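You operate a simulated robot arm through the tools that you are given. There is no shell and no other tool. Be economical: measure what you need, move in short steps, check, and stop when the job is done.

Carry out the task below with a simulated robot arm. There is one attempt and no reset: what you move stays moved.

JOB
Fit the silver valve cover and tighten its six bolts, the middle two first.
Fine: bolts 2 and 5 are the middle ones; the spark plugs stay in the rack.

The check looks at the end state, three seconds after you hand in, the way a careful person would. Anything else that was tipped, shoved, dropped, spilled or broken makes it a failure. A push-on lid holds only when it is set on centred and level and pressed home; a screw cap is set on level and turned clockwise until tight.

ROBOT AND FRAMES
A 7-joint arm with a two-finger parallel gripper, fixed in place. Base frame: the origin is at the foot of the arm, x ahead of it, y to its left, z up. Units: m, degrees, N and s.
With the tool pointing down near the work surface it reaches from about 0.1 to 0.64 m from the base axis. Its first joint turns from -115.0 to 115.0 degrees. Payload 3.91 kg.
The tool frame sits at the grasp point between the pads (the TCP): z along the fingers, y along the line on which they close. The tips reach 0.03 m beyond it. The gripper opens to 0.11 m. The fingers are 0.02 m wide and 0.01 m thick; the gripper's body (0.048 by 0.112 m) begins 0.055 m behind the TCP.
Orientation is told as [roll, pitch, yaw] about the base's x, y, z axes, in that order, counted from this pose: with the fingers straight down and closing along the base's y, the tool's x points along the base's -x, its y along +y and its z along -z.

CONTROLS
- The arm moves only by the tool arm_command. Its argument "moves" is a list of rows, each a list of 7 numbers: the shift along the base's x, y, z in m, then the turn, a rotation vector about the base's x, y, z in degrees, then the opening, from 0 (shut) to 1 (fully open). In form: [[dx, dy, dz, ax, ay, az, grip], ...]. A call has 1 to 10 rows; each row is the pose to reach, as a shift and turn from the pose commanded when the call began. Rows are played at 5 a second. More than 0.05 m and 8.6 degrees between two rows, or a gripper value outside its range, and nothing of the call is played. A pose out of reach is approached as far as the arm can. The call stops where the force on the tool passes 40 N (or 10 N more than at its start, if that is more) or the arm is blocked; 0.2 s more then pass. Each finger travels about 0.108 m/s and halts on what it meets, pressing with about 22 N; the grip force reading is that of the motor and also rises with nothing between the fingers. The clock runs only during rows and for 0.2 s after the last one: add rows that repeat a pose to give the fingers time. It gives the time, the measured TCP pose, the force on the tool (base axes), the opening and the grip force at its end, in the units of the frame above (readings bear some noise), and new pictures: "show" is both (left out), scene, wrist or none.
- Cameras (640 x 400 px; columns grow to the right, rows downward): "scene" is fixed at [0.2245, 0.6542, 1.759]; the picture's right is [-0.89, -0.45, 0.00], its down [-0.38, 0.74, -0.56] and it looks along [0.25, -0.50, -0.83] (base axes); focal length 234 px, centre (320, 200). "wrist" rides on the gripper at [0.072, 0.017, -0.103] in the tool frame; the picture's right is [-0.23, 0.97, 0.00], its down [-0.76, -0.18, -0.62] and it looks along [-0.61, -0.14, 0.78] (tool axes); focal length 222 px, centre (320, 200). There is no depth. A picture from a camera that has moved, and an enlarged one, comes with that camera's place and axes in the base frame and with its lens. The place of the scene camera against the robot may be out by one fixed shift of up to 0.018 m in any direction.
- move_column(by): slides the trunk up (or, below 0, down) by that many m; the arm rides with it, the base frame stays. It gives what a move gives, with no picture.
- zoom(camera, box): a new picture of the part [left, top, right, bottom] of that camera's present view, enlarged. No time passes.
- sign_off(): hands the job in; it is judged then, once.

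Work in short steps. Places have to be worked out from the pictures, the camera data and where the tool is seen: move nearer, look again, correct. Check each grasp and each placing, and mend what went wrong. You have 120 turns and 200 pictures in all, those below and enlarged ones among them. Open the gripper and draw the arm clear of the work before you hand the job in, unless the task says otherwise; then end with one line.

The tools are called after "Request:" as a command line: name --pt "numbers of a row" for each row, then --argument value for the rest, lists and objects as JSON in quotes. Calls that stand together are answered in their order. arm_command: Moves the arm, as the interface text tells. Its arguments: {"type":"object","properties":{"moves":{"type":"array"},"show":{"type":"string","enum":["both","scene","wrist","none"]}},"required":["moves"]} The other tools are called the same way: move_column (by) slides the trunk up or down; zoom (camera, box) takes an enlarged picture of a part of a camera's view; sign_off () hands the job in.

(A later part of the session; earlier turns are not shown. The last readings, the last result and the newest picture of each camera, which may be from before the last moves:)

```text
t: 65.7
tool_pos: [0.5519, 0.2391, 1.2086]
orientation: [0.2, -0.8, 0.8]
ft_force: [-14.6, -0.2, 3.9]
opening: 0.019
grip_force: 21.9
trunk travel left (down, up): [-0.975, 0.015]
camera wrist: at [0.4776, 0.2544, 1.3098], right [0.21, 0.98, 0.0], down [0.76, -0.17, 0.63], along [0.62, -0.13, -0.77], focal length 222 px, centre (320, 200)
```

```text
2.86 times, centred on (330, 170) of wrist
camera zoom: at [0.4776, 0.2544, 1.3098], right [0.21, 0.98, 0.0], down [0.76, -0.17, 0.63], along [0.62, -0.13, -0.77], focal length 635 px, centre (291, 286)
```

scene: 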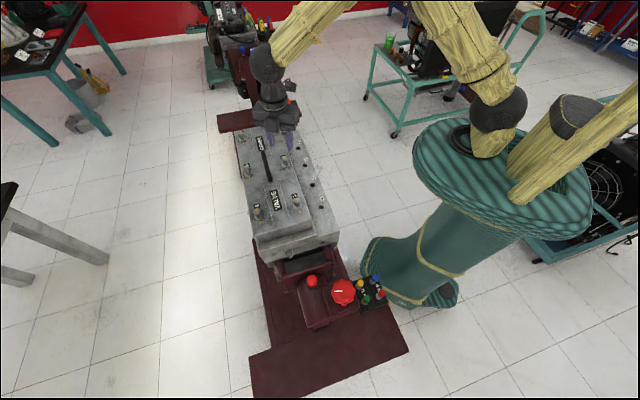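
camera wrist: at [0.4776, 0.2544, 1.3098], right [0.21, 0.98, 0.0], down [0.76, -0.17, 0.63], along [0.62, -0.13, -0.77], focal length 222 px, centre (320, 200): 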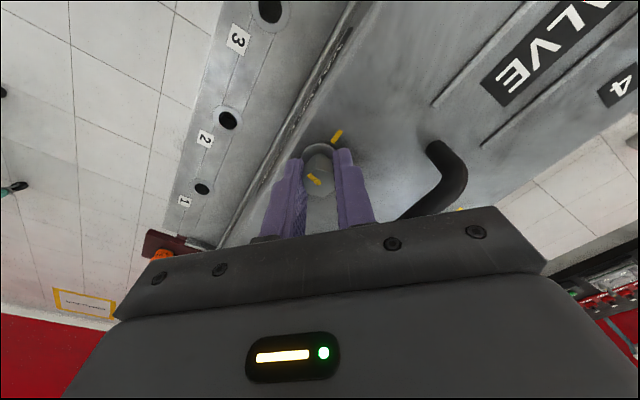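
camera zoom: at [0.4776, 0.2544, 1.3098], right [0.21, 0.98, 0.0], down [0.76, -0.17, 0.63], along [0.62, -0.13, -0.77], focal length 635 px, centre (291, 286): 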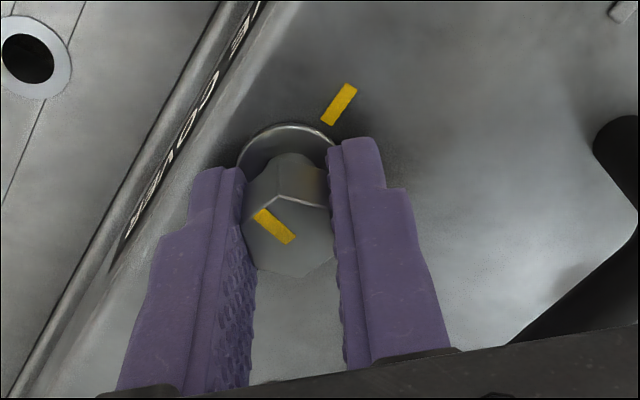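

Still turning well. Continuing to about -75.

Request:
arm_command --pt "0 0 0 0 0 -8 0" --pt "0 0 0 0 0 -16 0" --pt "0 0 0 0 0 -24 0" --pt "0 0 0 0 0 -32 0" --pt "0 0 0 0 0 -40 0" --pt "0 0 0 0 0 -48 0" --pt "0 0 0 0 0 -56 0" --pt "0 0 0 0 0 -64 0" --pt "0 0 0 0 0 -72 0" --pt "0 0 0 0 0 -76 0" --show "wrist"

Request:
zoom --camera "wrist" --box '[250, 100, 410, 240]'

Request:
zoom --camera "scene" --box '[230, 130, 330, 210]'

```text
t: 67.9
tool_pos: [0.5511, 0.2374, 1.2074]
orientation: [0.0, -0.7, -75.3]
ft_force: [-20.6, -6.5, 0.2]
opening: 0.0189
grip_force: 21.6
trunk travel left (down, up): [-0.975, 0.015]
camera wrist: at [0.5488, 0.3132, 1.3097], right [1.0, 0.03, 0.0], down [0.02, -0.77, 0.63], along [0.02, -0.63, -0.77], focal length 222 px, centre (320, 200)
```

wrist: 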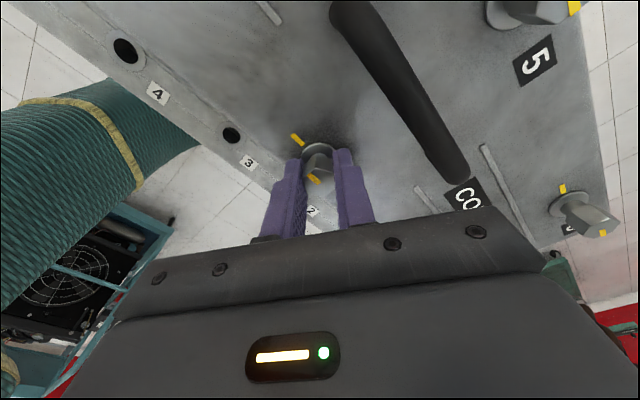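

```text
2.86 times, centred on (330, 170) of wrist
camera zoom: at [0.5488, 0.3132, 1.3097], right [1.0, 0.03, 0.0], down [0.02, -0.77, 0.63], along [0.02, -0.63, -0.77], focal length 635 px, centre (291, 286)
```

zoom: 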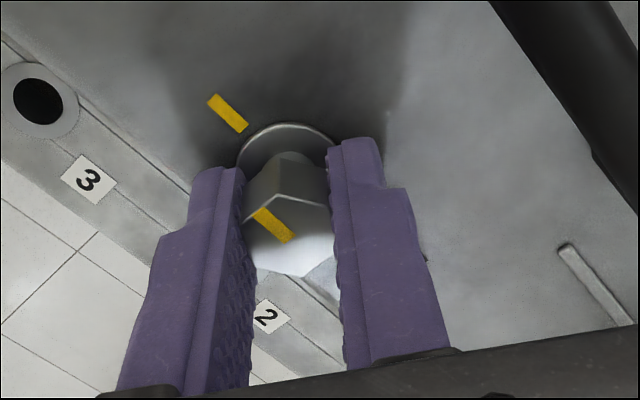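

```text
5.00 times, centred on (280, 170) of scene
camera zoom: at [0.2245, 0.6542, 1.759], right [-0.89, -0.45, 0.0], down [-0.38, 0.74, -0.56], along [0.25, -0.5, -0.83], focal length 1171 px, centre (520, 350)
```

zoom: 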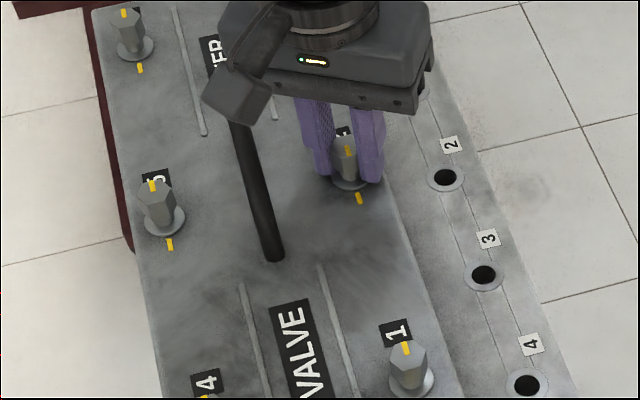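

The marks now line up. I'll see whether it still turns or has hit its stop by going a little further.

Request:
arm_command --pt "0 0 0 0 0 -8 0" --pt "0 0 0 0 0 -16 0" --pt "0 0 0 0 0 -24 0" --show "wrist"

Request:
zoom --camera "wrist" --box '[250, 100, 410, 240]'

```text
t: 68.7
tool_pos: [0.5517, 0.2392, 1.2072]
orientation: [0.1, -0.7, -99.0]
ft_force: [-22.1, -6.4, -3.8]
opening: 0.0195
grip_force: 22.3
trunk travel left (down, up): [-0.975, 0.015]
camera wrist: at [0.5794, 0.3091, 1.3102], right [0.93, -0.38, 0.0], down [-0.3, -0.72, 0.63], along [-0.24, -0.58, -0.78], focal length 222 px, centre (320, 200)
```

wrist: 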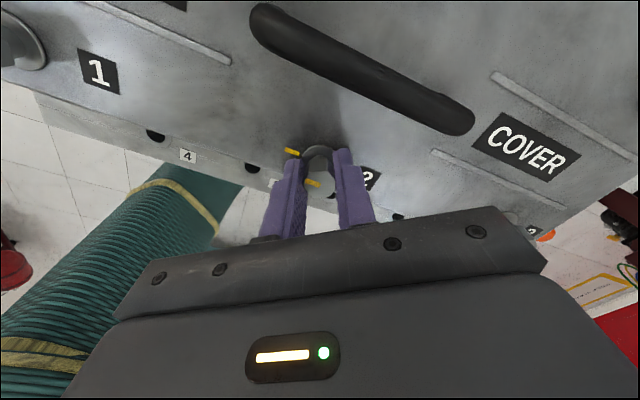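

```text
2.86 times, centred on (330, 170) of wrist
camera zoom: at [0.5794, 0.3091, 1.3102], right [0.93, -0.38, 0.0], down [-0.3, -0.72, 0.63], along [-0.24, -0.58, -0.78], focal length 635 px, centre (291, 286)
```

zoom: 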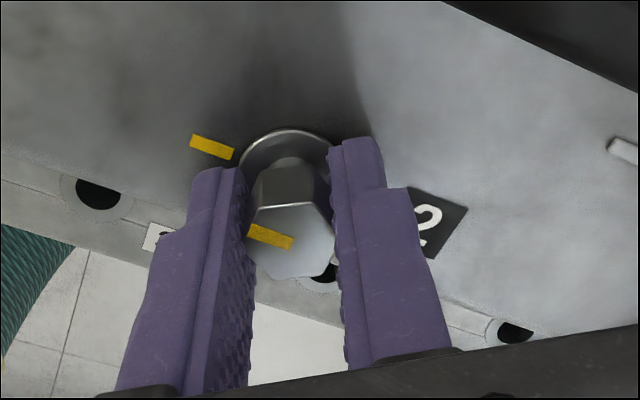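

The gripper slipped around the head while the marks stayed aligned, so bolt 2 is tight at its stop. I'll release, rise and swing back to yaw 105 over bolt 5.

Request:
arm_command --pt "0 0 0 0 0 0 0.4" --pt "0 0 0 0 0 0 0.4" --pt "0 0 0.03 0 0 0 0.4" --pt "0 0 0.07 0 0 0 0.4" --pt "0.005 0.005 0.075 -0.3 0.5 8.3 0.4" --pt "0.01 0.01 0.075 -0.3 0.5 16.6 0.4" --pt "0.015 0.015 0.075 -0.3 0.5 24.9 0.4" --pt "0.02 0.02 0.075 -0.3 0.5 33.2 0.4" --pt "0.025 0.025 0.075 -0.3 0.5 41.5 0.4" --pt "0.03 0.03 0.075 -0.3 0.5 49 0.4" --show "none"

Request:
arm_command --pt "0.005 0.005 0 0 0 8.4 0.4" --pt "0.01 0.01 0 0 0 16.8 0.4" --pt "0.015 0.015 0 0 0 25.2 0.4" --pt "0.02 0.02 0 0 0 33.6 0.4" --pt "0.025 0.025 0 0 0 42 0.4" --pt "0.03 0.03 0 0 0 50.4 0.4" --pt "0.035 0.035 0 0 0 58.8 0.4" --pt "0.04 0.04 0 0 0 67.2 0.4" --pt "0.045 0.045 0 0 0 75.6 0.4" --pt "0.05 0.05 0 0 0 84 0.4" --show "none"

Request:
arm_command --pt "0.004 0.003 0 0 0 8.4 0.4" --pt "0.007 0.006 0 0 0 16.8 0.4" --pt "0.007 0.006 0 0 0 25.2 0.4" --pt "0.007 0.006 0 0 0 33.6 0.4" --pt "0.007 0.006 0 0 0 42 0.4" --pt "0.007 0.006 0 0 0 50.4 0.4" --pt "0.007 0.006 0 0 0 58.8 0.4" --pt "0.007 0.006 0 0 0 66 0.4" --pt "0.007 0.006 0 0 0 71 0.4" --show "both"

Request:
zoom --camera "wrist" --box '[220, 60, 440, 240]'

```text
t: 70.9
tool_pos: [0.5848, 0.2691, 1.2816]
orientation: [-0.5, -0.8, -49.8]
ft_force: [-0.2, 0.0, -0.4]
opening: 0.0438
grip_force: 0.0
trunk travel left (down, up): [-0.975, 0.015]
```

```text
t: 73.1
tool_pos: [0.6346, 0.32, 1.2806]
orientation: [-0.6, -0.8, 34.2]
ft_force: [0.0, 0.1, 0.4]
opening: 0.0438
grip_force: 0.1
trunk travel left (down, up): [-0.975, 0.015]
```

```text
t: 75.1
tool_pos: [0.6412, 0.3243, 1.281]
orientation: [-0.5, -0.8, 105.1]
ft_force: [0.1, -0.4, 0.4]
opening: 0.0441
grip_force: 0.0
trunk travel left (down, up): [-0.975, 0.015]
camera wrist: at [0.6435, 0.249, 1.3836], right [-1.0, -0.03, 0.0], down [-0.03, 0.77, 0.64], along [-0.02, 0.64, -0.77], focal length 222 px, centre (320, 200)
```

scene: 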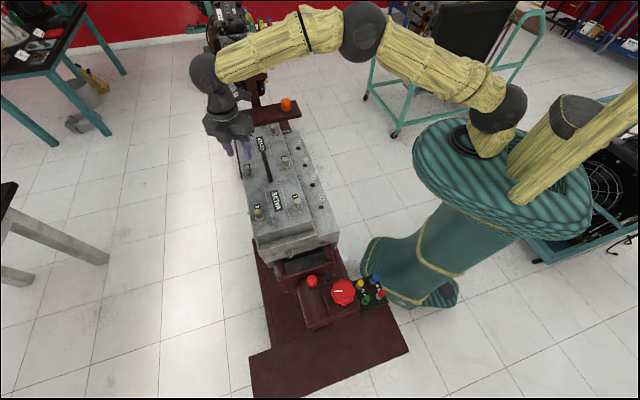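
wrist: 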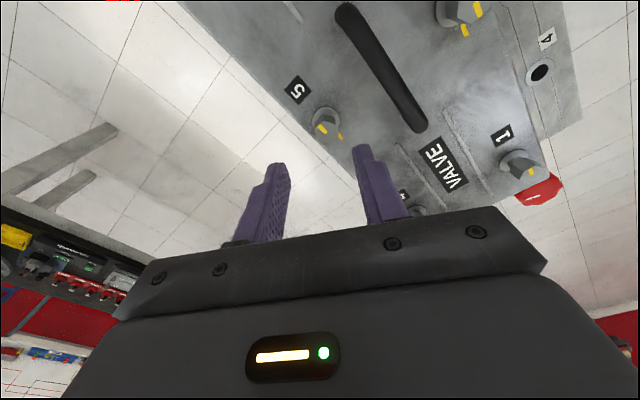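

```text
2.22 times, centred on (330, 150) of wrist
camera zoom: at [0.6435, 0.249, 1.3836], right [-1.0, -0.03, 0.0], down [-0.03, 0.77, 0.64], along [-0.02, 0.64, -0.77], focal length 494 px, centre (298, 311)
```

zoom: 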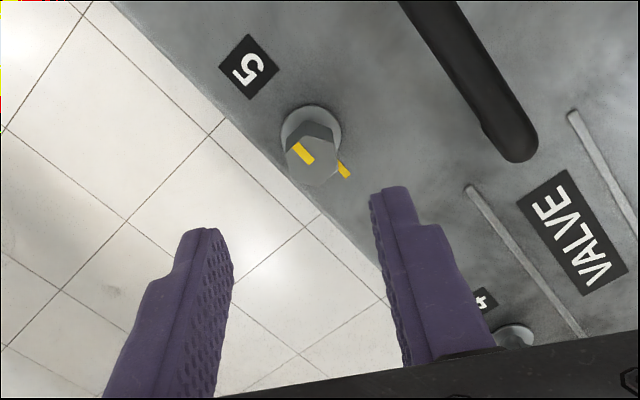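

Bolt 5 is near (0.635, 0.325). Descending and gripping.

Request:
arm_command --pt "-0.0065 0.001 -0.03 0.4 0.7 0 0.4" --pt "-0.0065 0.001 -0.06 0.4 0.7 0 0.4" --pt "-0.0065 0.001 -0.074 0.4 0.7 0 0.4" --pt "-0.0065 0.001 -0.074 0.4 0.7 0 0.4" --pt "-0.0065 0.001 -0.074 0.4 0.7 0 0" --pt "-0.0065 0.001 -0.074 0.4 0.7 0 0" --pt "-0.0065 0.001 -0.074 0.4 0.7 0 0" --show "wrist"

Request:
zoom --camera "wrist" --box '[250, 100, 410, 240]'

```text
t: 76.7
tool_pos: [0.6361, 0.325, 1.2085]
orientation: [0.1, -1.4, 104.8]
ft_force: [0.7, -0.4, 0.3]
opening: 0.0191
grip_force: 22.0
trunk travel left (down, up): [-0.975, 0.015]
camera wrist: at [0.6394, 0.2485, 1.3087], right [-1.0, -0.03, 0.01], down [-0.02, 0.77, 0.64], along [-0.03, 0.64, -0.77], focal length 222 px, centre (320, 200)
```

wrist: 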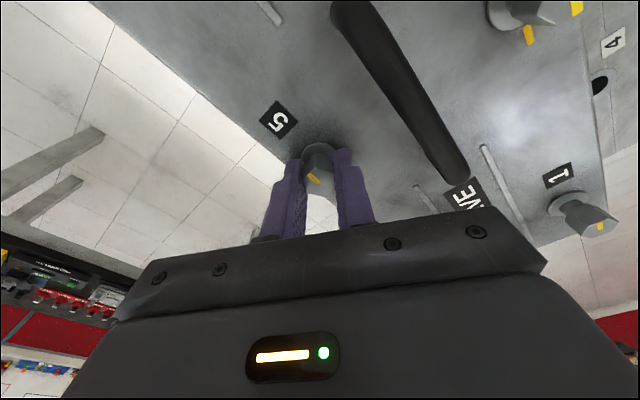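

```text
2.86 times, centred on (330, 170) of wrist
camera zoom: at [0.6394, 0.2485, 1.3087], right [-1.0, -0.03, 0.01], down [-0.02, 0.77, 0.64], along [-0.03, 0.64, -0.77], focal length 635 px, centre (291, 286)
```

zoom: 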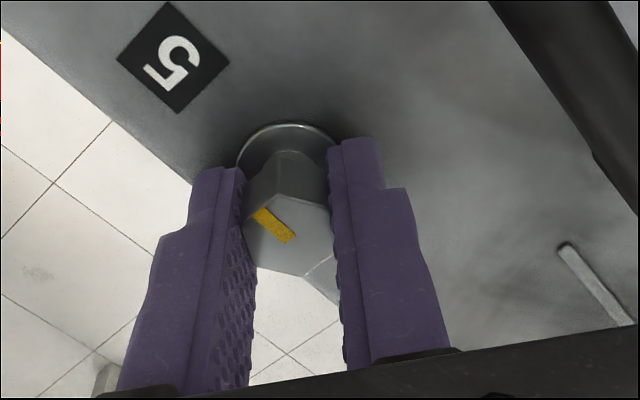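

Well gripped. I'll turn it clockwise through 190° in three calls.

Request:
arm_command --pt "0 0 0 0 0 -8.2 0" --pt "0 0 0 0 0 -16.4 0" --pt "0 0 0 0 0 -24.6 0" --pt "0 0 0 0 0 -32.8 0" --pt "0 0 0 0 0 -41 0" --pt "0 0 0 0 0 -49.2 0" --pt "0 0 0 0 0 -57.4 0" --pt "0 0 0 0 0 -65.6 0" --show "none"

Request:
arm_command --pt "0 0 0 0 0 -8.2 0" --pt "0 0 0 0 0 -16.4 0" --pt "0 0 0 0 0 -24.6 0" --pt "0 0 0 0 0 -32.8 0" --pt "0 0 0 0 0 -41 0" --pt "0 0 0 0 0 -49.2 0" --pt "0 0 0 0 0 -57.4 0" --pt "0 0 0 0 0 -65.6 0" --show "none"

Request:
arm_command --pt "0 0 0 0 0 -8.2 0" --pt "0 0 0 0 0 -16.4 0" --pt "0 0 0 0 0 -24.6 0" --pt "0 0 0 0 0 -32.8 0" --pt "0 0 0 0 0 -41 0" --pt "0 0 0 0 0 -49.2 0" --pt "0 0 0 0 0 -57.4 0" --pt "0 0 0 0 0 -65.6 0" --pt "0 0 0 0 0 -68 0" --show "wrist"

Request:
zoom --camera "wrist" --box '[250, 100, 410, 240]'

```text
t: 78.5
tool_pos: [0.6365, 0.3252, 1.2073]
orientation: [0.2, -1.3, 39.1]
ft_force: [11.6, -5.3, 6.1]
opening: 0.0192
grip_force: 21.9
trunk travel left (down, up): [-0.975, 0.015]
```

```text
t: 80.3
tool_pos: [0.6371, 0.325, 1.2068]
orientation: [0.1, -1.3, -26.4]
ft_force: [11.0, -8.9, 5.7]
opening: 0.019
grip_force: 21.9
trunk travel left (down, up): [-0.975, 0.015]
```

```text
t: 82.3
tool_pos: [0.6359, 0.3261, 1.2071]
orientation: [0.1, -1.3, -94.3]
ft_force: [11.6, 2.4, 2.2]
opening: 0.0195
grip_force: 21.7
trunk travel left (down, up): [-0.975, 0.015]
camera wrist: at [0.6586, 0.4002, 1.3084], right [0.95, -0.3, 0.01], down [-0.24, -0.73, 0.64], along [-0.19, -0.61, -0.77], focal length 222 px, centre (320, 200)
```

wrist: 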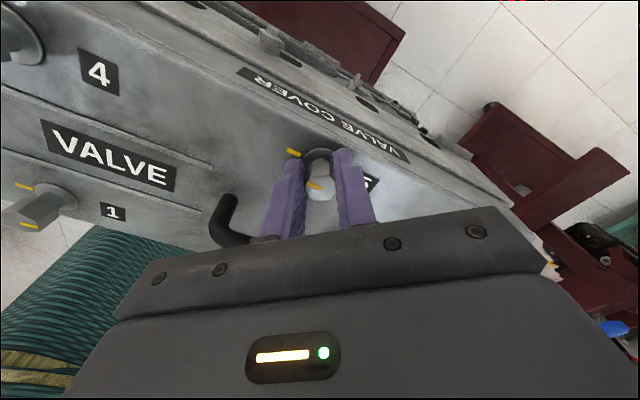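

```text
2.86 times, centred on (330, 170) of wrist
camera zoom: at [0.6586, 0.4002, 1.3084], right [0.95, -0.3, 0.01], down [-0.24, -0.73, 0.64], along [-0.19, -0.61, -0.77], focal length 635 px, centre (291, 286)
```

zoom: 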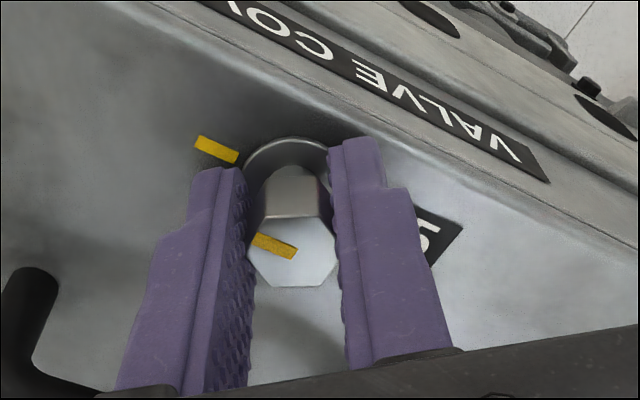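

Bolt 5 is tight too: the marks line up and the gripper slipped. Next is bolt 4, estimated near (0.523, 0.439). Releasing, rising and unwinding to yaw 105 on the way.

Request:
arm_command --pt "0 0 0 0 0 0 0.4" --pt "0 0 0 0 0 0 0.4" --pt "0 0 0.03 0 0 0 0.4" --pt "0 0 0.07 0 0 0 0.4" --pt "-0.006 0.006 0.074 0 1 8.3 0.4" --pt "-0.012 0.012 0.074 0 1 16.6 0.4" --pt "-0.018 0.018 0.074 0 1 24.9 0.4" --pt "-0.024 0.024 0.074 0 1 33.2 0.4" --pt "-0.03 0.03 0.074 0 1 41.5 0.4" --pt "-0.036 0.036 0.074 0 1 49 0.4" --show "none"

Request:
arm_command --pt "-0.006 0.006 0 0 0 8.3 0.4" --pt "-0.012 0.012 0 0 0 16.6 0.4" --pt "-0.018 0.018 0 0 0 24.9 0.4" --pt "-0.024 0.024 0 0 0 33.2 0.4" --pt "-0.03 0.03 0 0 0 41.5 0.4" --pt "-0.036 0.036 0 0 0 49.8 0.4" --pt "-0.042 0.042 0 0 0 58.1 0.4" --pt "-0.048 0.048 0 0 0 66.4 0.4" --pt "-0.054 0.054 0 0 0 74.7 0.4" --pt "-0.06 0.06 0 0 0 82 0.4" --show "none"

Request:
arm_command --pt "-0.006 0.006 0 0 0 8.3 0.4" --pt "-0.012 0.012 0 0 0 16.6 0.4" --pt "-0.017 0.017 0 0 0 24.9 0.4" --pt "-0.017 0.017 0 0 0 33.2 0.4" --pt "-0.017 0.017 0 0 0 41.5 0.4" --pt "-0.017 0.017 0 0 0 49.8 0.4" --pt "-0.017 0.017 0 0 0 58.1 0.4" --pt "-0.017 0.017 0 0 0 66.4 0.4" --pt "-0.017 0.017 0 0 0 68.5 0.4" --show "both"

Request:
zoom --camera "wrist" --box '[220, 60, 440, 240]'

```text
t: 84.5
tool_pos: [0.5988, 0.361, 1.2811]
orientation: [-0.8, -1.1, -45.1]
ft_force: [-0.3, 0.4, 0.7]
opening: 0.0439
grip_force: 0.1
trunk travel left (down, up): [-0.975, 0.015]
```

```text
t: 86.7
tool_pos: [0.5384, 0.4222, 1.2819]
orientation: [-0.8, -1.0, 36.9]
ft_force: [0.2, -0.7, 0.0]
opening: 0.0441
grip_force: 0.1
trunk travel left (down, up): [-0.975, 0.015]
```

```text
t: 88.7
tool_pos: [0.5228, 0.4377, 1.2814]
orientation: [-0.8, -1.0, 105.4]
ft_force: [0.5, -0.3, 0.3]
opening: 0.0437
grip_force: 0.1
trunk travel left (down, up): [-0.975, 0.015]
camera wrist: at [0.5245, 0.362, 1.383], right [-1.0, -0.04, -0.01], down [-0.04, 0.77, 0.64], along [-0.02, 0.64, -0.77], focal length 222 px, centre (320, 200)
```

scene: 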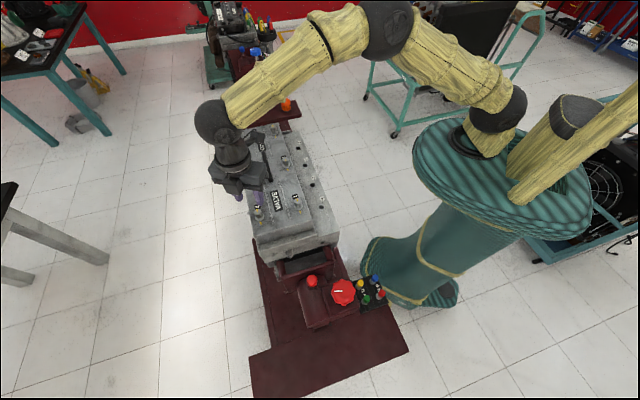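
wrist: 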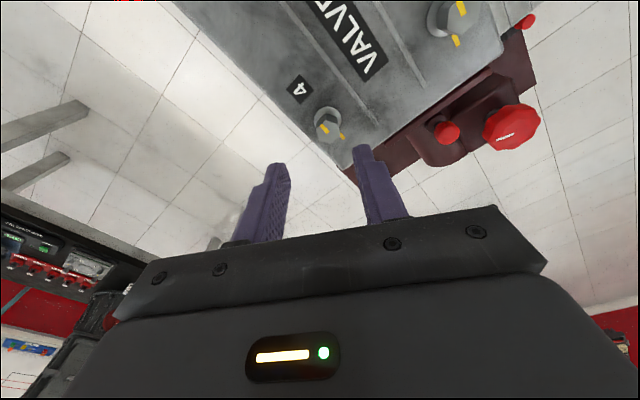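

```text
2.22 times, centred on (330, 150) of wrist
camera zoom: at [0.5245, 0.362, 1.383], right [-1.0, -0.04, -0.01], down [-0.04, 0.77, 0.64], along [-0.02, 0.64, -0.77], focal length 494 px, centre (298, 311)
```

zoom: 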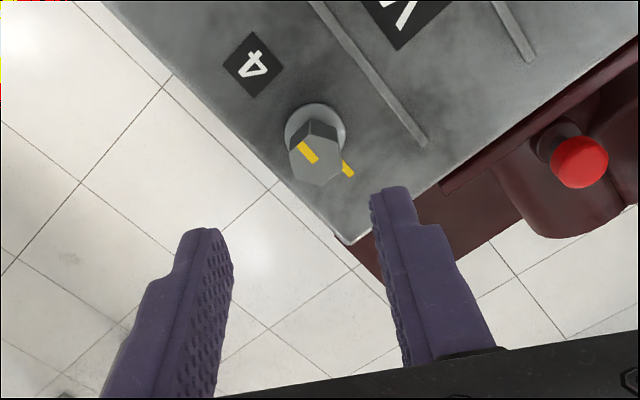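

Bolt 4 sits about 7 mm toward -x of the TCP. Descending, gripping and turning.

Request:
arm_command --pt "-0.007 0.0015 -0.03 0.6 0.8 0 0.4" --pt "-0.007 0.0015 -0.06 0.6 0.8 0 0.4" --pt "-0.007 0.0015 -0.0735 0.6 0.8 0 0.4" --pt "-0.007 0.0015 -0.0735 0.6 0.8 0 0.4" --pt "-0.007 0.0015 -0.0735 0.6 0.8 0 0" --pt "-0.007 0.0015 -0.0735 0.6 0.8 0 0" --pt "-0.007 0.0015 -0.0735 0.6 0.8 0 0" --show "wrist"

Request:
zoom --camera "wrist" --box '[250, 100, 410, 240]'

```text
t: 90.3
tool_pos: [0.5152, 0.4398, 1.2077]
orientation: [-0.2, -2.0, 105.2]
ft_force: [1.8, 1.7, 1.5]
opening: 0.019
grip_force: 22.3
trunk travel left (down, up): [-0.975, 0.015]
camera wrist: at [0.5188, 0.3627, 1.3091], right [-1.0, -0.04, 0.0], down [-0.02, 0.76, 0.65], along [-0.03, 0.65, -0.76], focal length 222 px, centre (320, 200)
```

wrist: 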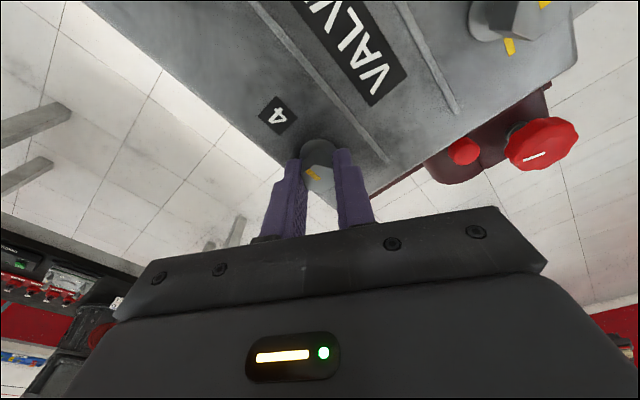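

```text
2.86 times, centred on (330, 170) of wrist
camera zoom: at [0.5188, 0.3627, 1.3091], right [-1.0, -0.04, 0.0], down [-0.02, 0.76, 0.65], along [-0.03, 0.65, -0.76], focal length 635 px, centre (291, 286)
```

zoom: 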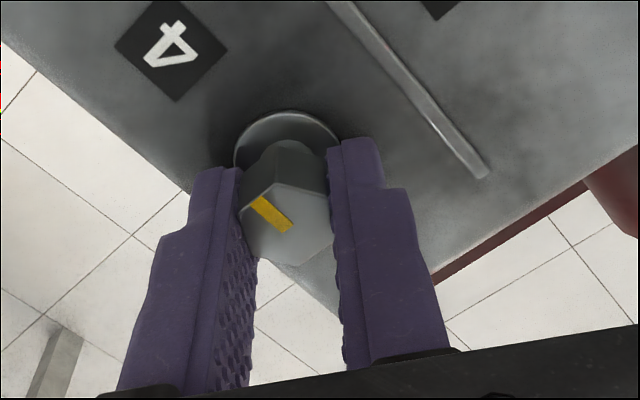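

Small 2° tilt; I'll correct it with the gripper reopened, then regrip and turn.

Request:
arm_command --pt "0 0 0 0 0 0 0.25" --pt "0.0005 -0.002 0 -1.9 -0.5 0 0.25" --pt "0.0005 -0.002 0 -1.9 -0.5 0 0.25" --pt "0.0005 -0.002 0 -1.9 -0.5 0 0" --pt "0.0005 -0.002 0 -1.9 -0.5 0 0" --show "none"

Request:
arm_command --pt "0 0 0 0 0 -8.2 0" --pt "0 0 0 0 0 -16.4 0" --pt "0 0 0 0 0 -24.6 0" --pt "0 0 0 0 0 -32.8 0" --pt "0 0 0 0 0 -41 0" --pt "0 0 0 0 0 -49.2 0" --pt "0 0 0 0 0 -57.4 0" --pt "0 0 0 0 0 -65.6 0" --show "none"

Request:
arm_command --pt "0 0 0 0 0 -8.2 0" --pt "0 0 0 0 0 -16.4 0" --pt "0 0 0 0 0 -24.6 0" --pt "0 0 0 0 0 -32.8 0" --pt "0 0 0 0 0 -41 0" --pt "0 0 0 0 0 -49.2 0" --pt "0 0 0 0 0 -57.4 0" --pt "0 0 0 0 0 -65.6 0" --show "none"

Request:
arm_command --pt "0 0 0 0 0 -8.2 0" --pt "0 0 0 0 0 -16.4 0" --pt "0 0 0 0 0 -24.6 0" --pt "0 0 0 0 0 -32.8 0" --pt "0 0 0 0 0 -41 0" --pt "0 0 0 0 0 -49.2 0" --pt "0 0 0 0 0 -57.4 0" --pt "0 0 0 0 0 -65.6 0" --pt "0 0 0 0 0 -68 0" --show "wrist"

Request:
zoom --camera "wrist" --box '[250, 100, 410, 240]'

```text
t: 91.5
tool_pos: [0.5172, 0.4368, 1.209]
orientation: [-0.3, 0.2, 105.1]
ft_force: [4.9, -3.1, -0.6]
opening: 0.0189
grip_force: 22.1
trunk travel left (down, up): [-0.975, 0.015]
```

```text
t: 93.3
tool_pos: [0.5158, 0.4382, 1.2072]
orientation: [-0.2, 0.1, 39.5]
ft_force: [8.9, -1.7, 5.5]
opening: 0.0187
grip_force: 21.8
trunk travel left (down, up): [-0.975, 0.015]
```

```text
t: 95.1
tool_pos: [0.5161, 0.4377, 1.2077]
orientation: [-0.2, 0.1, -26.1]
ft_force: [6.3, 1.6, 4.6]
opening: 0.0189
grip_force: 22.0
trunk travel left (down, up): [-0.975, 0.015]
```

```text
t: 97.1
tool_pos: [0.5162, 0.4382, 1.208]
orientation: [-0.1, 0.3, -94.1]
ft_force: [10.1, 4.4, 12.6]
opening: 0.0191
grip_force: 21.7
trunk travel left (down, up): [-0.975, 0.015]
camera wrist: at [0.5386, 0.509, 1.3114], right [0.96, -0.3, 0.0], down [-0.23, -0.75, 0.62], along [-0.19, -0.59, -0.78], focal length 222 px, centre (320, 200)
```

wrist: 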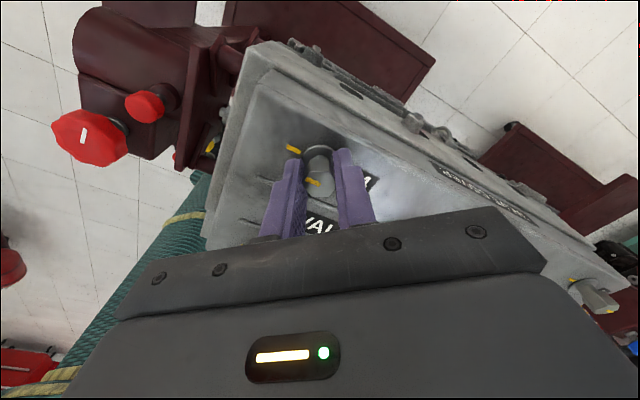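

```text
2.86 times, centred on (330, 170) of wrist
camera zoom: at [0.5386, 0.509, 1.3114], right [0.96, -0.3, 0.0], down [-0.23, -0.75, 0.62], along [-0.19, -0.59, -0.78], focal length 635 px, centre (291, 286)
```

zoom: 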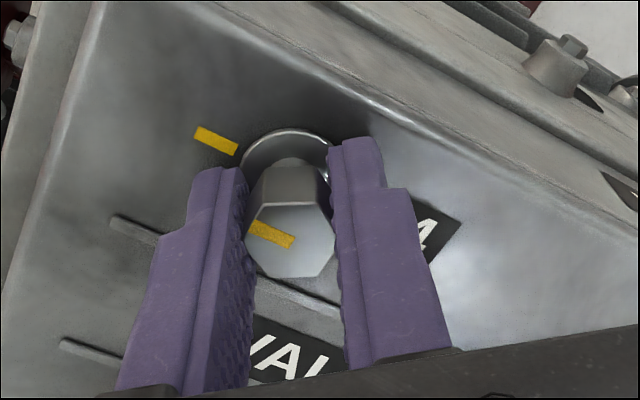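

Bolt 4 is tight. On to bolt 1 at about (0.432, 0.351).

Request:
arm_command --pt "0 0 0 0 0 0 0.4" --pt "0 0 0 0 0 0 0.4" --pt "0 0 0.03 0 0 0 0.4" --pt "0 0 0.07 0 0 0 0.4" --pt "-0.006 -0.006 0.074 0 0 8.3 0.4" --pt "-0.012 -0.012 0.074 0 0 16.6 0.4" --pt "-0.018 -0.018 0.074 0 0 24.9 0.4" --pt "-0.024 -0.024 0.074 0 0 33.2 0.4" --pt "-0.03 -0.03 0.074 0 0 41.5 0.4" --pt "-0.036 -0.036 0.074 0 0 49 0.4" --show "none"

Request:
arm_command --pt "-0.006 -0.006 0 0 0 8.3 0.4" --pt "-0.012 -0.012 0 0 0 16.6 0.4" --pt "-0.018 -0.018 0 0 0 24.9 0.4" --pt "-0.024 -0.024 0 0 0 33.2 0.4" --pt "-0.03 -0.03 0 0 0 41.5 0.4" --pt "-0.036 -0.036 0 0 0 49.8 0.4" --pt "-0.042 -0.042 0 0 0 58.1 0.4" --pt "-0.046 -0.048 0 0 0 66.4 0.4" --pt "-0.048 -0.0515 0 0 0 74.7 0.4" --pt "-0.048 -0.0515 0 0 0 82 0.4" --show "none"

Request:
arm_command --pt "0 0 0 0 0 8.3 0.4" --pt "0 0 0 0 0 16.6 0.4" --pt "0 0 0 0 0 24.9 0.4" --pt "0 0 0 0 0 33.2 0.4" --pt "0 0 0 0 0 41.5 0.4" --pt "0 0 0 0 0 49.8 0.4" --pt "0 0 0 0 0 58.1 0.4" --pt "0 0 0 0 0 66.4 0.4" --pt "0 0 0 0 0 68 0.4" --show "wrist"

Request:
zoom --camera "wrist" --box '[220, 60, 440, 240]'

```text
t: 99.3
tool_pos: [0.4773, 0.402, 1.2823]
orientation: [-0.1, 0.1, -44.8]
ft_force: [0.3, -1.3, 0.1]
opening: 0.0439
grip_force: 0.0
trunk travel left (down, up): [-0.975, 0.015]
```

```text
t: 101.5
tool_pos: [0.4318, 0.3502, 1.2811]
orientation: [-0.2, 0.0, 37.2]
ft_force: [0.6, 0.1, 0.1]
opening: 0.0442
grip_force: 0.1
trunk travel left (down, up): [-0.975, 0.015]
```

```text
t: 103.5
tool_pos: [0.4314, 0.3515, 1.2828]
orientation: [-0.2, 0.0, 105.2]
ft_force: [0.2, 0.6, 0.6]
opening: 0.0437
grip_force: 0.1
trunk travel left (down, up): [-0.975, 0.015]
camera wrist: at [0.4336, 0.2769, 1.3853], right [-1.0, -0.04, 0.0], down [-0.03, 0.78, 0.62], along [-0.02, 0.62, -0.78], focal length 222 px, centre (320, 200)
```

wrist: 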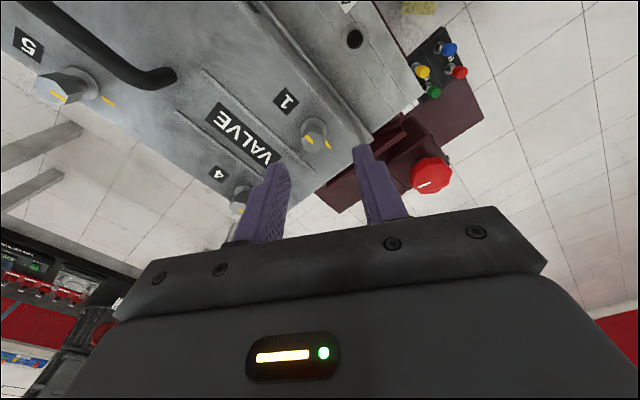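

```text
2.22 times, centred on (330, 150) of wrist
camera zoom: at [0.4336, 0.2769, 1.3853], right [-1.0, -0.04, 0.0], down [-0.03, 0.78, 0.62], along [-0.02, 0.62, -0.78], focal length 494 px, centre (298, 311)
```

zoom: 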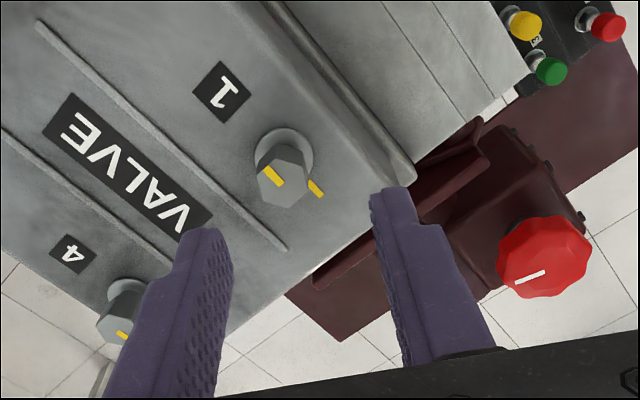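

Bolt 1 appears to be at about (0.436, 0.359). I'll move part way down and recheck before gripping.

Request:
arm_command --pt "0.003 0.006 -0.02 0 0 0 0.4" --pt "0.004 0.007 -0.04 0 0 0 0.4" --pt "0.004 0.007 -0.04 0 0 0 0.4" --show "wrist"

Request:
zoom --camera "wrist" --box '[220, 60, 440, 240]'

```text
t: 104.3
tool_pos: [0.4351, 0.3579, 1.2444]
orientation: [-0.2, 0.0, 105.1]
ft_force: [-0.1, -0.6, -0.8]
opening: 0.0443
grip_force: 0.0
trunk travel left (down, up): [-0.975, 0.015]
camera wrist: at [0.4373, 0.2838, 1.3464], right [-1.0, -0.03, 0.0], down [-0.03, 0.78, 0.62], along [-0.02, 0.62, -0.78], focal length 222 px, centre (320, 200)
```

wrist: 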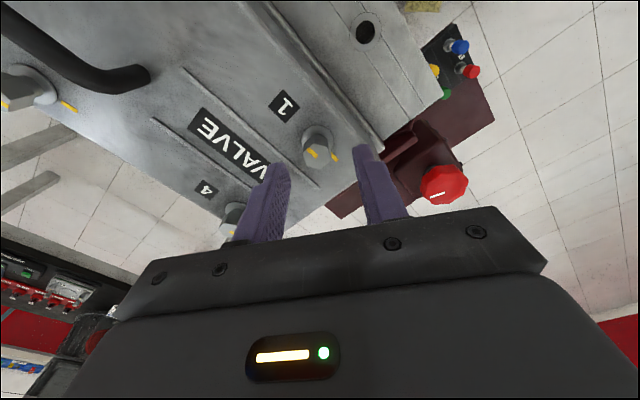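

```text
2.22 times, centred on (330, 150) of wrist
camera zoom: at [0.4373, 0.2838, 1.3464], right [-1.0, -0.03, 0.0], down [-0.03, 0.78, 0.62], along [-0.02, 0.62, -0.78], focal length 494 px, centre (298, 311)
```

zoom: 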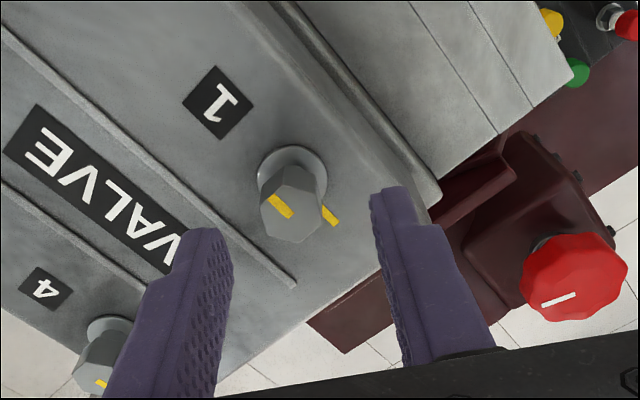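

Request:
arm_command --pt "0.0015 0.0015 -0.02 0 0 0 0.4" --pt "0.0015 0.0015 -0.0365 0 0 0 0.4" --pt "0.0015 0.0015 -0.0365 0 0 0 0.4" --pt "0.0015 0.0015 -0.0365 0 0 0 0" --pt "0.0015 0.0015 -0.0365 0 0 0 0" --pt "0.0015 0.0015 -0.0365 0 0 0 0" --show "wrist"

Request:
zoom --camera "wrist" --box '[250, 100, 410, 240]'

```text
t: 105.7
tool_pos: [0.4377, 0.358, 1.2061]
orientation: [-0.2, 0.1, 105.0]
ft_force: [0.1, -0.2, 0.3]
opening: 0.0191
grip_force: 22.5
trunk travel left (down, up): [-0.975, 0.015]
camera wrist: at [0.4394, 0.2845, 1.3095], right [-1.0, -0.03, 0.0], down [-0.03, 0.78, 0.62], along [-0.02, 0.62, -0.78], focal length 222 px, centre (320, 200)
```

wrist: 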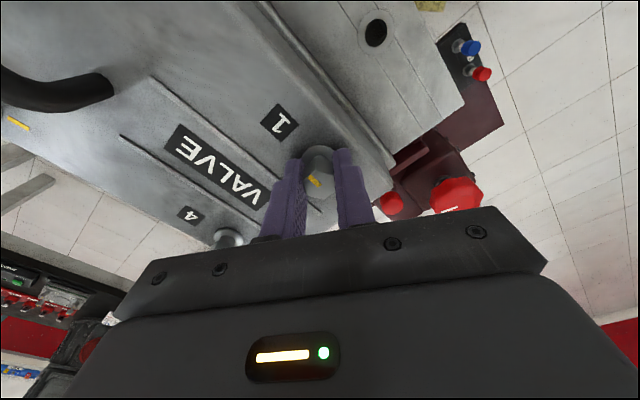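

```text
2.86 times, centred on (330, 170) of wrist
camera zoom: at [0.4394, 0.2845, 1.3095], right [-1.0, -0.03, 0.0], down [-0.03, 0.78, 0.62], along [-0.02, 0.62, -0.78], focal length 635 px, centre (291, 286)
```

zoom: 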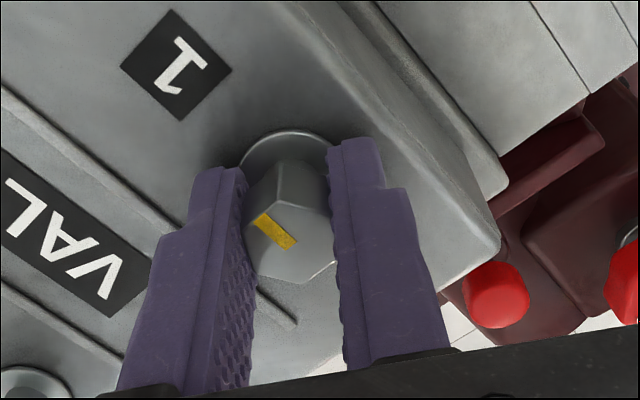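

Gripped on the flats. Turning bolt 1.

Request:
arm_command --pt "0 0 0 0 0 -8.2 0" --pt "0 0 0 0 0 -16.4 0" --pt "0 0 0 0 0 -24.6 0" --pt "0 0 0 0 0 -32.8 0" --pt "0 0 0 0 0 -41 0" --pt "0 0 0 0 0 -49.2 0" --pt "0 0 0 0 0 -57.4 0" --pt "0 0 0 0 0 -65.6 0" --show "none"

Request:
arm_command --pt "0 0 0 0 0 -8.2 0" --pt "0 0 0 0 0 -16.4 0" --pt "0 0 0 0 0 -24.6 0" --pt "0 0 0 0 0 -32.8 0" --pt "0 0 0 0 0 -41 0" --pt "0 0 0 0 0 -49.2 0" --pt "0 0 0 0 0 -57.4 0" --pt "0 0 0 0 0 -65.6 0" --show "none"

Request:
arm_command --pt "0 0 0 0 0 -8.2 0" --pt "0 0 0 0 0 -16.4 0" --pt "0 0 0 0 0 -24.6 0" --pt "0 0 0 0 0 -32.8 0" --pt "0 0 0 0 0 -41 0" --pt "0 0 0 0 0 -49.2 0" --pt "0 0 0 0 0 -57.4 0" --pt "0 0 0 0 0 -65.6 0" --pt "0 0 0 0 0 -68 0" --show "wrist"

Request:
zoom --camera "wrist" --box '[250, 100, 410, 240]'

```text
t: 107.5
tool_pos: [0.4375, 0.3587, 1.2068]
orientation: [-0.1, -0.2, 39.4]
ft_force: [2.9, 1.0, 13.8]
opening: 0.019
grip_force: 22.3
trunk travel left (down, up): [-0.975, 0.015]
```

```text
t: 109.3
tool_pos: [0.4373, 0.3592, 1.2057]
orientation: [-0.1, 0.0, -26.2]
ft_force: [3.4, 2.6, 13.8]
opening: 0.019
grip_force: 21.9
trunk travel left (down, up): [-0.975, 0.015]
```

```text
t: 111.3
tool_pos: [0.4361, 0.3586, 1.2051]
orientation: [-0.1, -0.1, -94.4]
ft_force: [3.6, 1.0, 3.2]
opening: 0.0195
grip_force: 22.2
trunk travel left (down, up): [-0.975, 0.015]
camera wrist: at [0.4599, 0.4306, 1.3087], right [0.95, -0.3, 0.0], down [-0.23, -0.75, 0.62], along [-0.19, -0.59, -0.78], focal length 222 px, centre (320, 200)
```

wrist: 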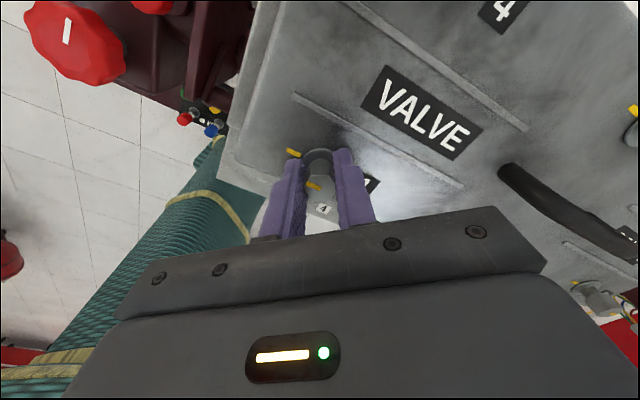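

```text
2.86 times, centred on (330, 170) of wrist
camera zoom: at [0.4599, 0.4306, 1.3087], right [0.95, -0.3, 0.0], down [-0.23, -0.75, 0.62], along [-0.19, -0.59, -0.78], focal length 635 px, centre (291, 286)
```

zoom: 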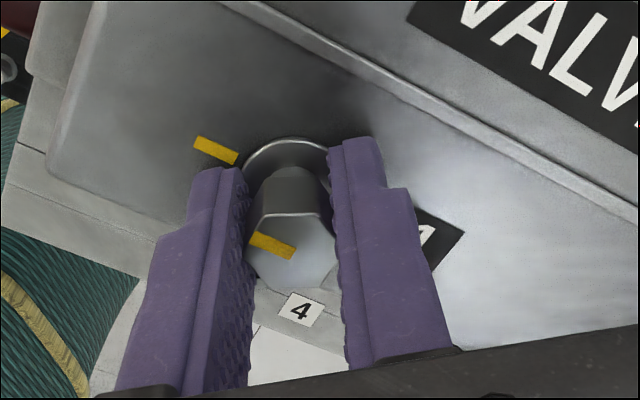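

Bolt 1 is tight. Next is bolt 3, predicted near (0.667, 0.117).

Request:
arm_command --pt "0 0 0 0 0 0 0.4" --pt "0 0 0 0 0 0 0.4" --pt "0 0 0.03 0 0 0 0.4" --pt "0 0 0.07 0 0 0 0.4" --pt "0.01 -0.0105 0.076 0 0 8.3 0.4" --pt "0.02 -0.021 0.076 0 0 16.6 0.4" --pt "0.03 -0.0315 0.076 0 0 24.9 0.4" --pt "0.04 -0.042 0.076 0 0 33.2 0.4" --pt "0.05 -0.0525 0.076 0 0 41.5 0.4" --pt "0.06 -0.063 0.076 0 0 49 0.4" --show "none"

Request:
arm_command --pt "0.012 -0.0125 0 0 0 8.3 0.4" --pt "0.024 -0.025 0 0 0 16.6 0.4" --pt "0.036 -0.0375 0 0 0 24.9 0.4" --pt "0.048 -0.05 0 0 0 33.2 0.4" --pt "0.06 -0.0625 0 0 0 41.5 0.4" --pt "0.072 -0.075 0 0 0 49.8 0.4" --pt "0.084 -0.0875 0 0 0 58.1 0.4" --pt "0.096 -0.1 0 0 0 66.4 0.4" --pt "0.108 -0.1125 0 0 0 74.7 0.4" --pt "0.12 -0.125 0 0 0 82 0.4" --show "none"

Request:
arm_command --pt "0.012 -0.0125 0 0 0 8.3 0.4" --pt "0.024 -0.025 0 0 0 16.6 0.4" --pt "0.036 -0.0375 0 0 0 24.9 0.4" --pt "0.048 -0.05 0 0 0 33.2 0.4" --pt "0.051 -0.0535 0 0 0 41.5 0.4" --pt "0.051 -0.0535 0 0 0 49.8 0.4" --pt "0.051 -0.0535 0 0 0 58.1 0.4" --pt "0.051 -0.0535 0 0 0 66.4 0.4" --pt "0.051 -0.0535 0 0 0 68.3 0.4" --show "both"

Request:
zoom --camera "wrist" --box '[220, 60, 440, 240]'

```text
t: 113.5
tool_pos: [0.5, 0.295, 1.2813]
orientation: [-0.3, 0.1, -44.9]
ft_force: [0.0, 0.2, 0.0]
opening: 0.0443
grip_force: 0.2
trunk travel left (down, up): [-0.975, 0.015]
```

```text
t: 115.7
tool_pos: [0.6181, 0.1696, 1.281]
orientation: [-0.1, 0.0, 37.1]
ft_force: [-0.2, 1.2, -0.8]
opening: 0.0441
grip_force: 0.1
trunk travel left (down, up): [-0.975, 0.015]
```

```text
t: 117.7
tool_pos: [0.6685, 0.1171, 1.2812]
orientation: [-0.2, 0.2, 105.2]
ft_force: [-0.3, -1.0, 1.1]
opening: 0.044
grip_force: 0.1
trunk travel left (down, up): [-0.975, 0.015]
camera wrist: at [0.6707, 0.0431, 1.3846], right [-1.0, -0.04, 0.0], down [-0.03, 0.78, 0.62], along [-0.02, 0.62, -0.78], focal length 222 px, centre (320, 200)
```

scene: 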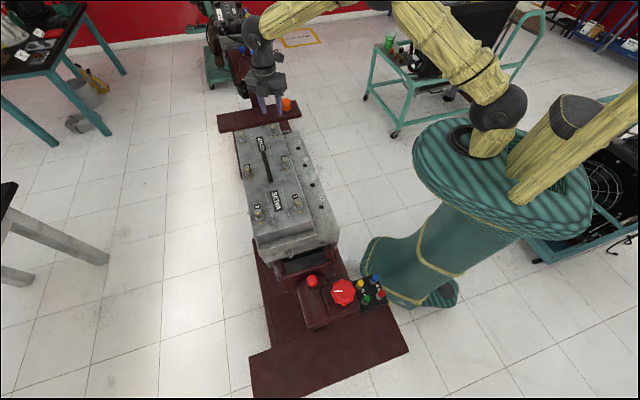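
wrist: 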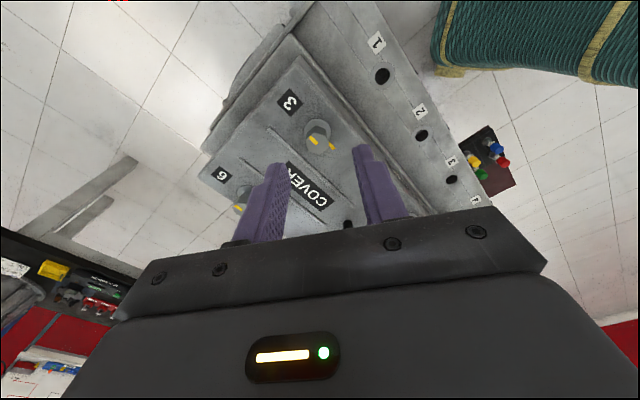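

```text
2.22 times, centred on (330, 150) of wrist
camera zoom: at [0.6707, 0.0431, 1.3846], right [-1.0, -0.04, 0.0], down [-0.03, 0.78, 0.62], along [-0.02, 0.62, -0.78], focal length 494 px, centre (298, 311)
```

zoom: 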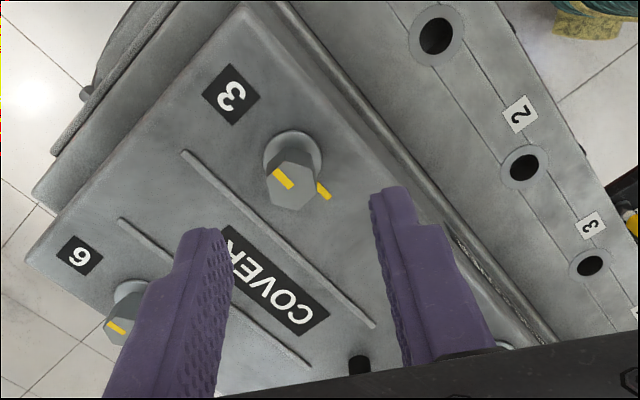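

Bolt 3 is at about (0.669, 0.125). Descending and gripping.

Request:
arm_command --pt "0.001 0.0075 -0.03 0 0 0 0.4" --pt "0.001 0.0075 -0.06 0 0 0 0.4" --pt "0.001 0.0075 -0.0745 0 0 0 0.4" --pt "0.001 0.0075 -0.0745 0 0 0 0.4" --pt "0.001 0.0075 -0.0745 0 0 0 0" --pt "0.001 0.0075 -0.0745 0 0 0 0" --pt "0.001 0.0075 -0.0745 0 0 0 0" --show "wrist"

Request:
zoom --camera "wrist" --box '[250, 100, 410, 240]'

```text
t: 119.3
tool_pos: [0.671, 0.1234, 1.2071]
orientation: [-0.3, 0.1, 105.2]
ft_force: [7.1, 2.7, 1.3]
opening: 0.0192
grip_force: 21.8
trunk travel left (down, up): [-0.975, 0.015]
camera wrist: at [0.6731, 0.0495, 1.3096], right [-1.0, -0.03, 0.0], down [-0.03, 0.78, 0.62], along [-0.02, 0.62, -0.78], focal length 222 px, centre (320, 200)
```

wrist: 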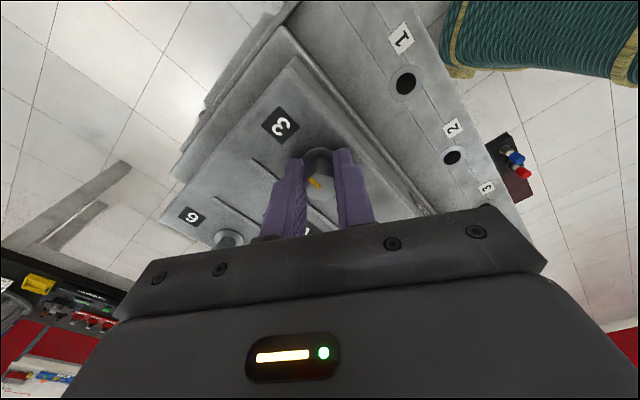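

```text
2.86 times, centred on (330, 170) of wrist
camera zoom: at [0.6731, 0.0495, 1.3096], right [-1.0, -0.03, 0.0], down [-0.03, 0.78, 0.62], along [-0.02, 0.62, -0.78], focal length 635 px, centre (291, 286)
```

zoom: 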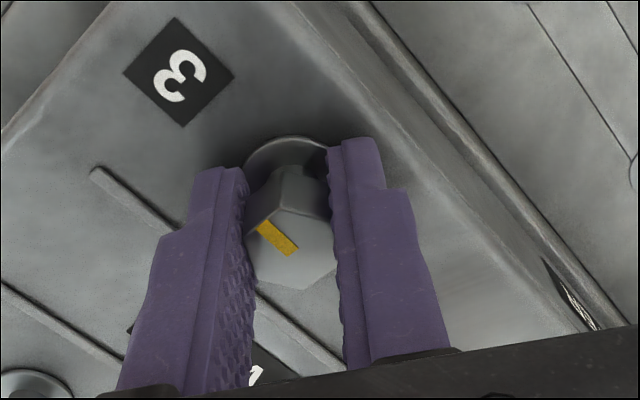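

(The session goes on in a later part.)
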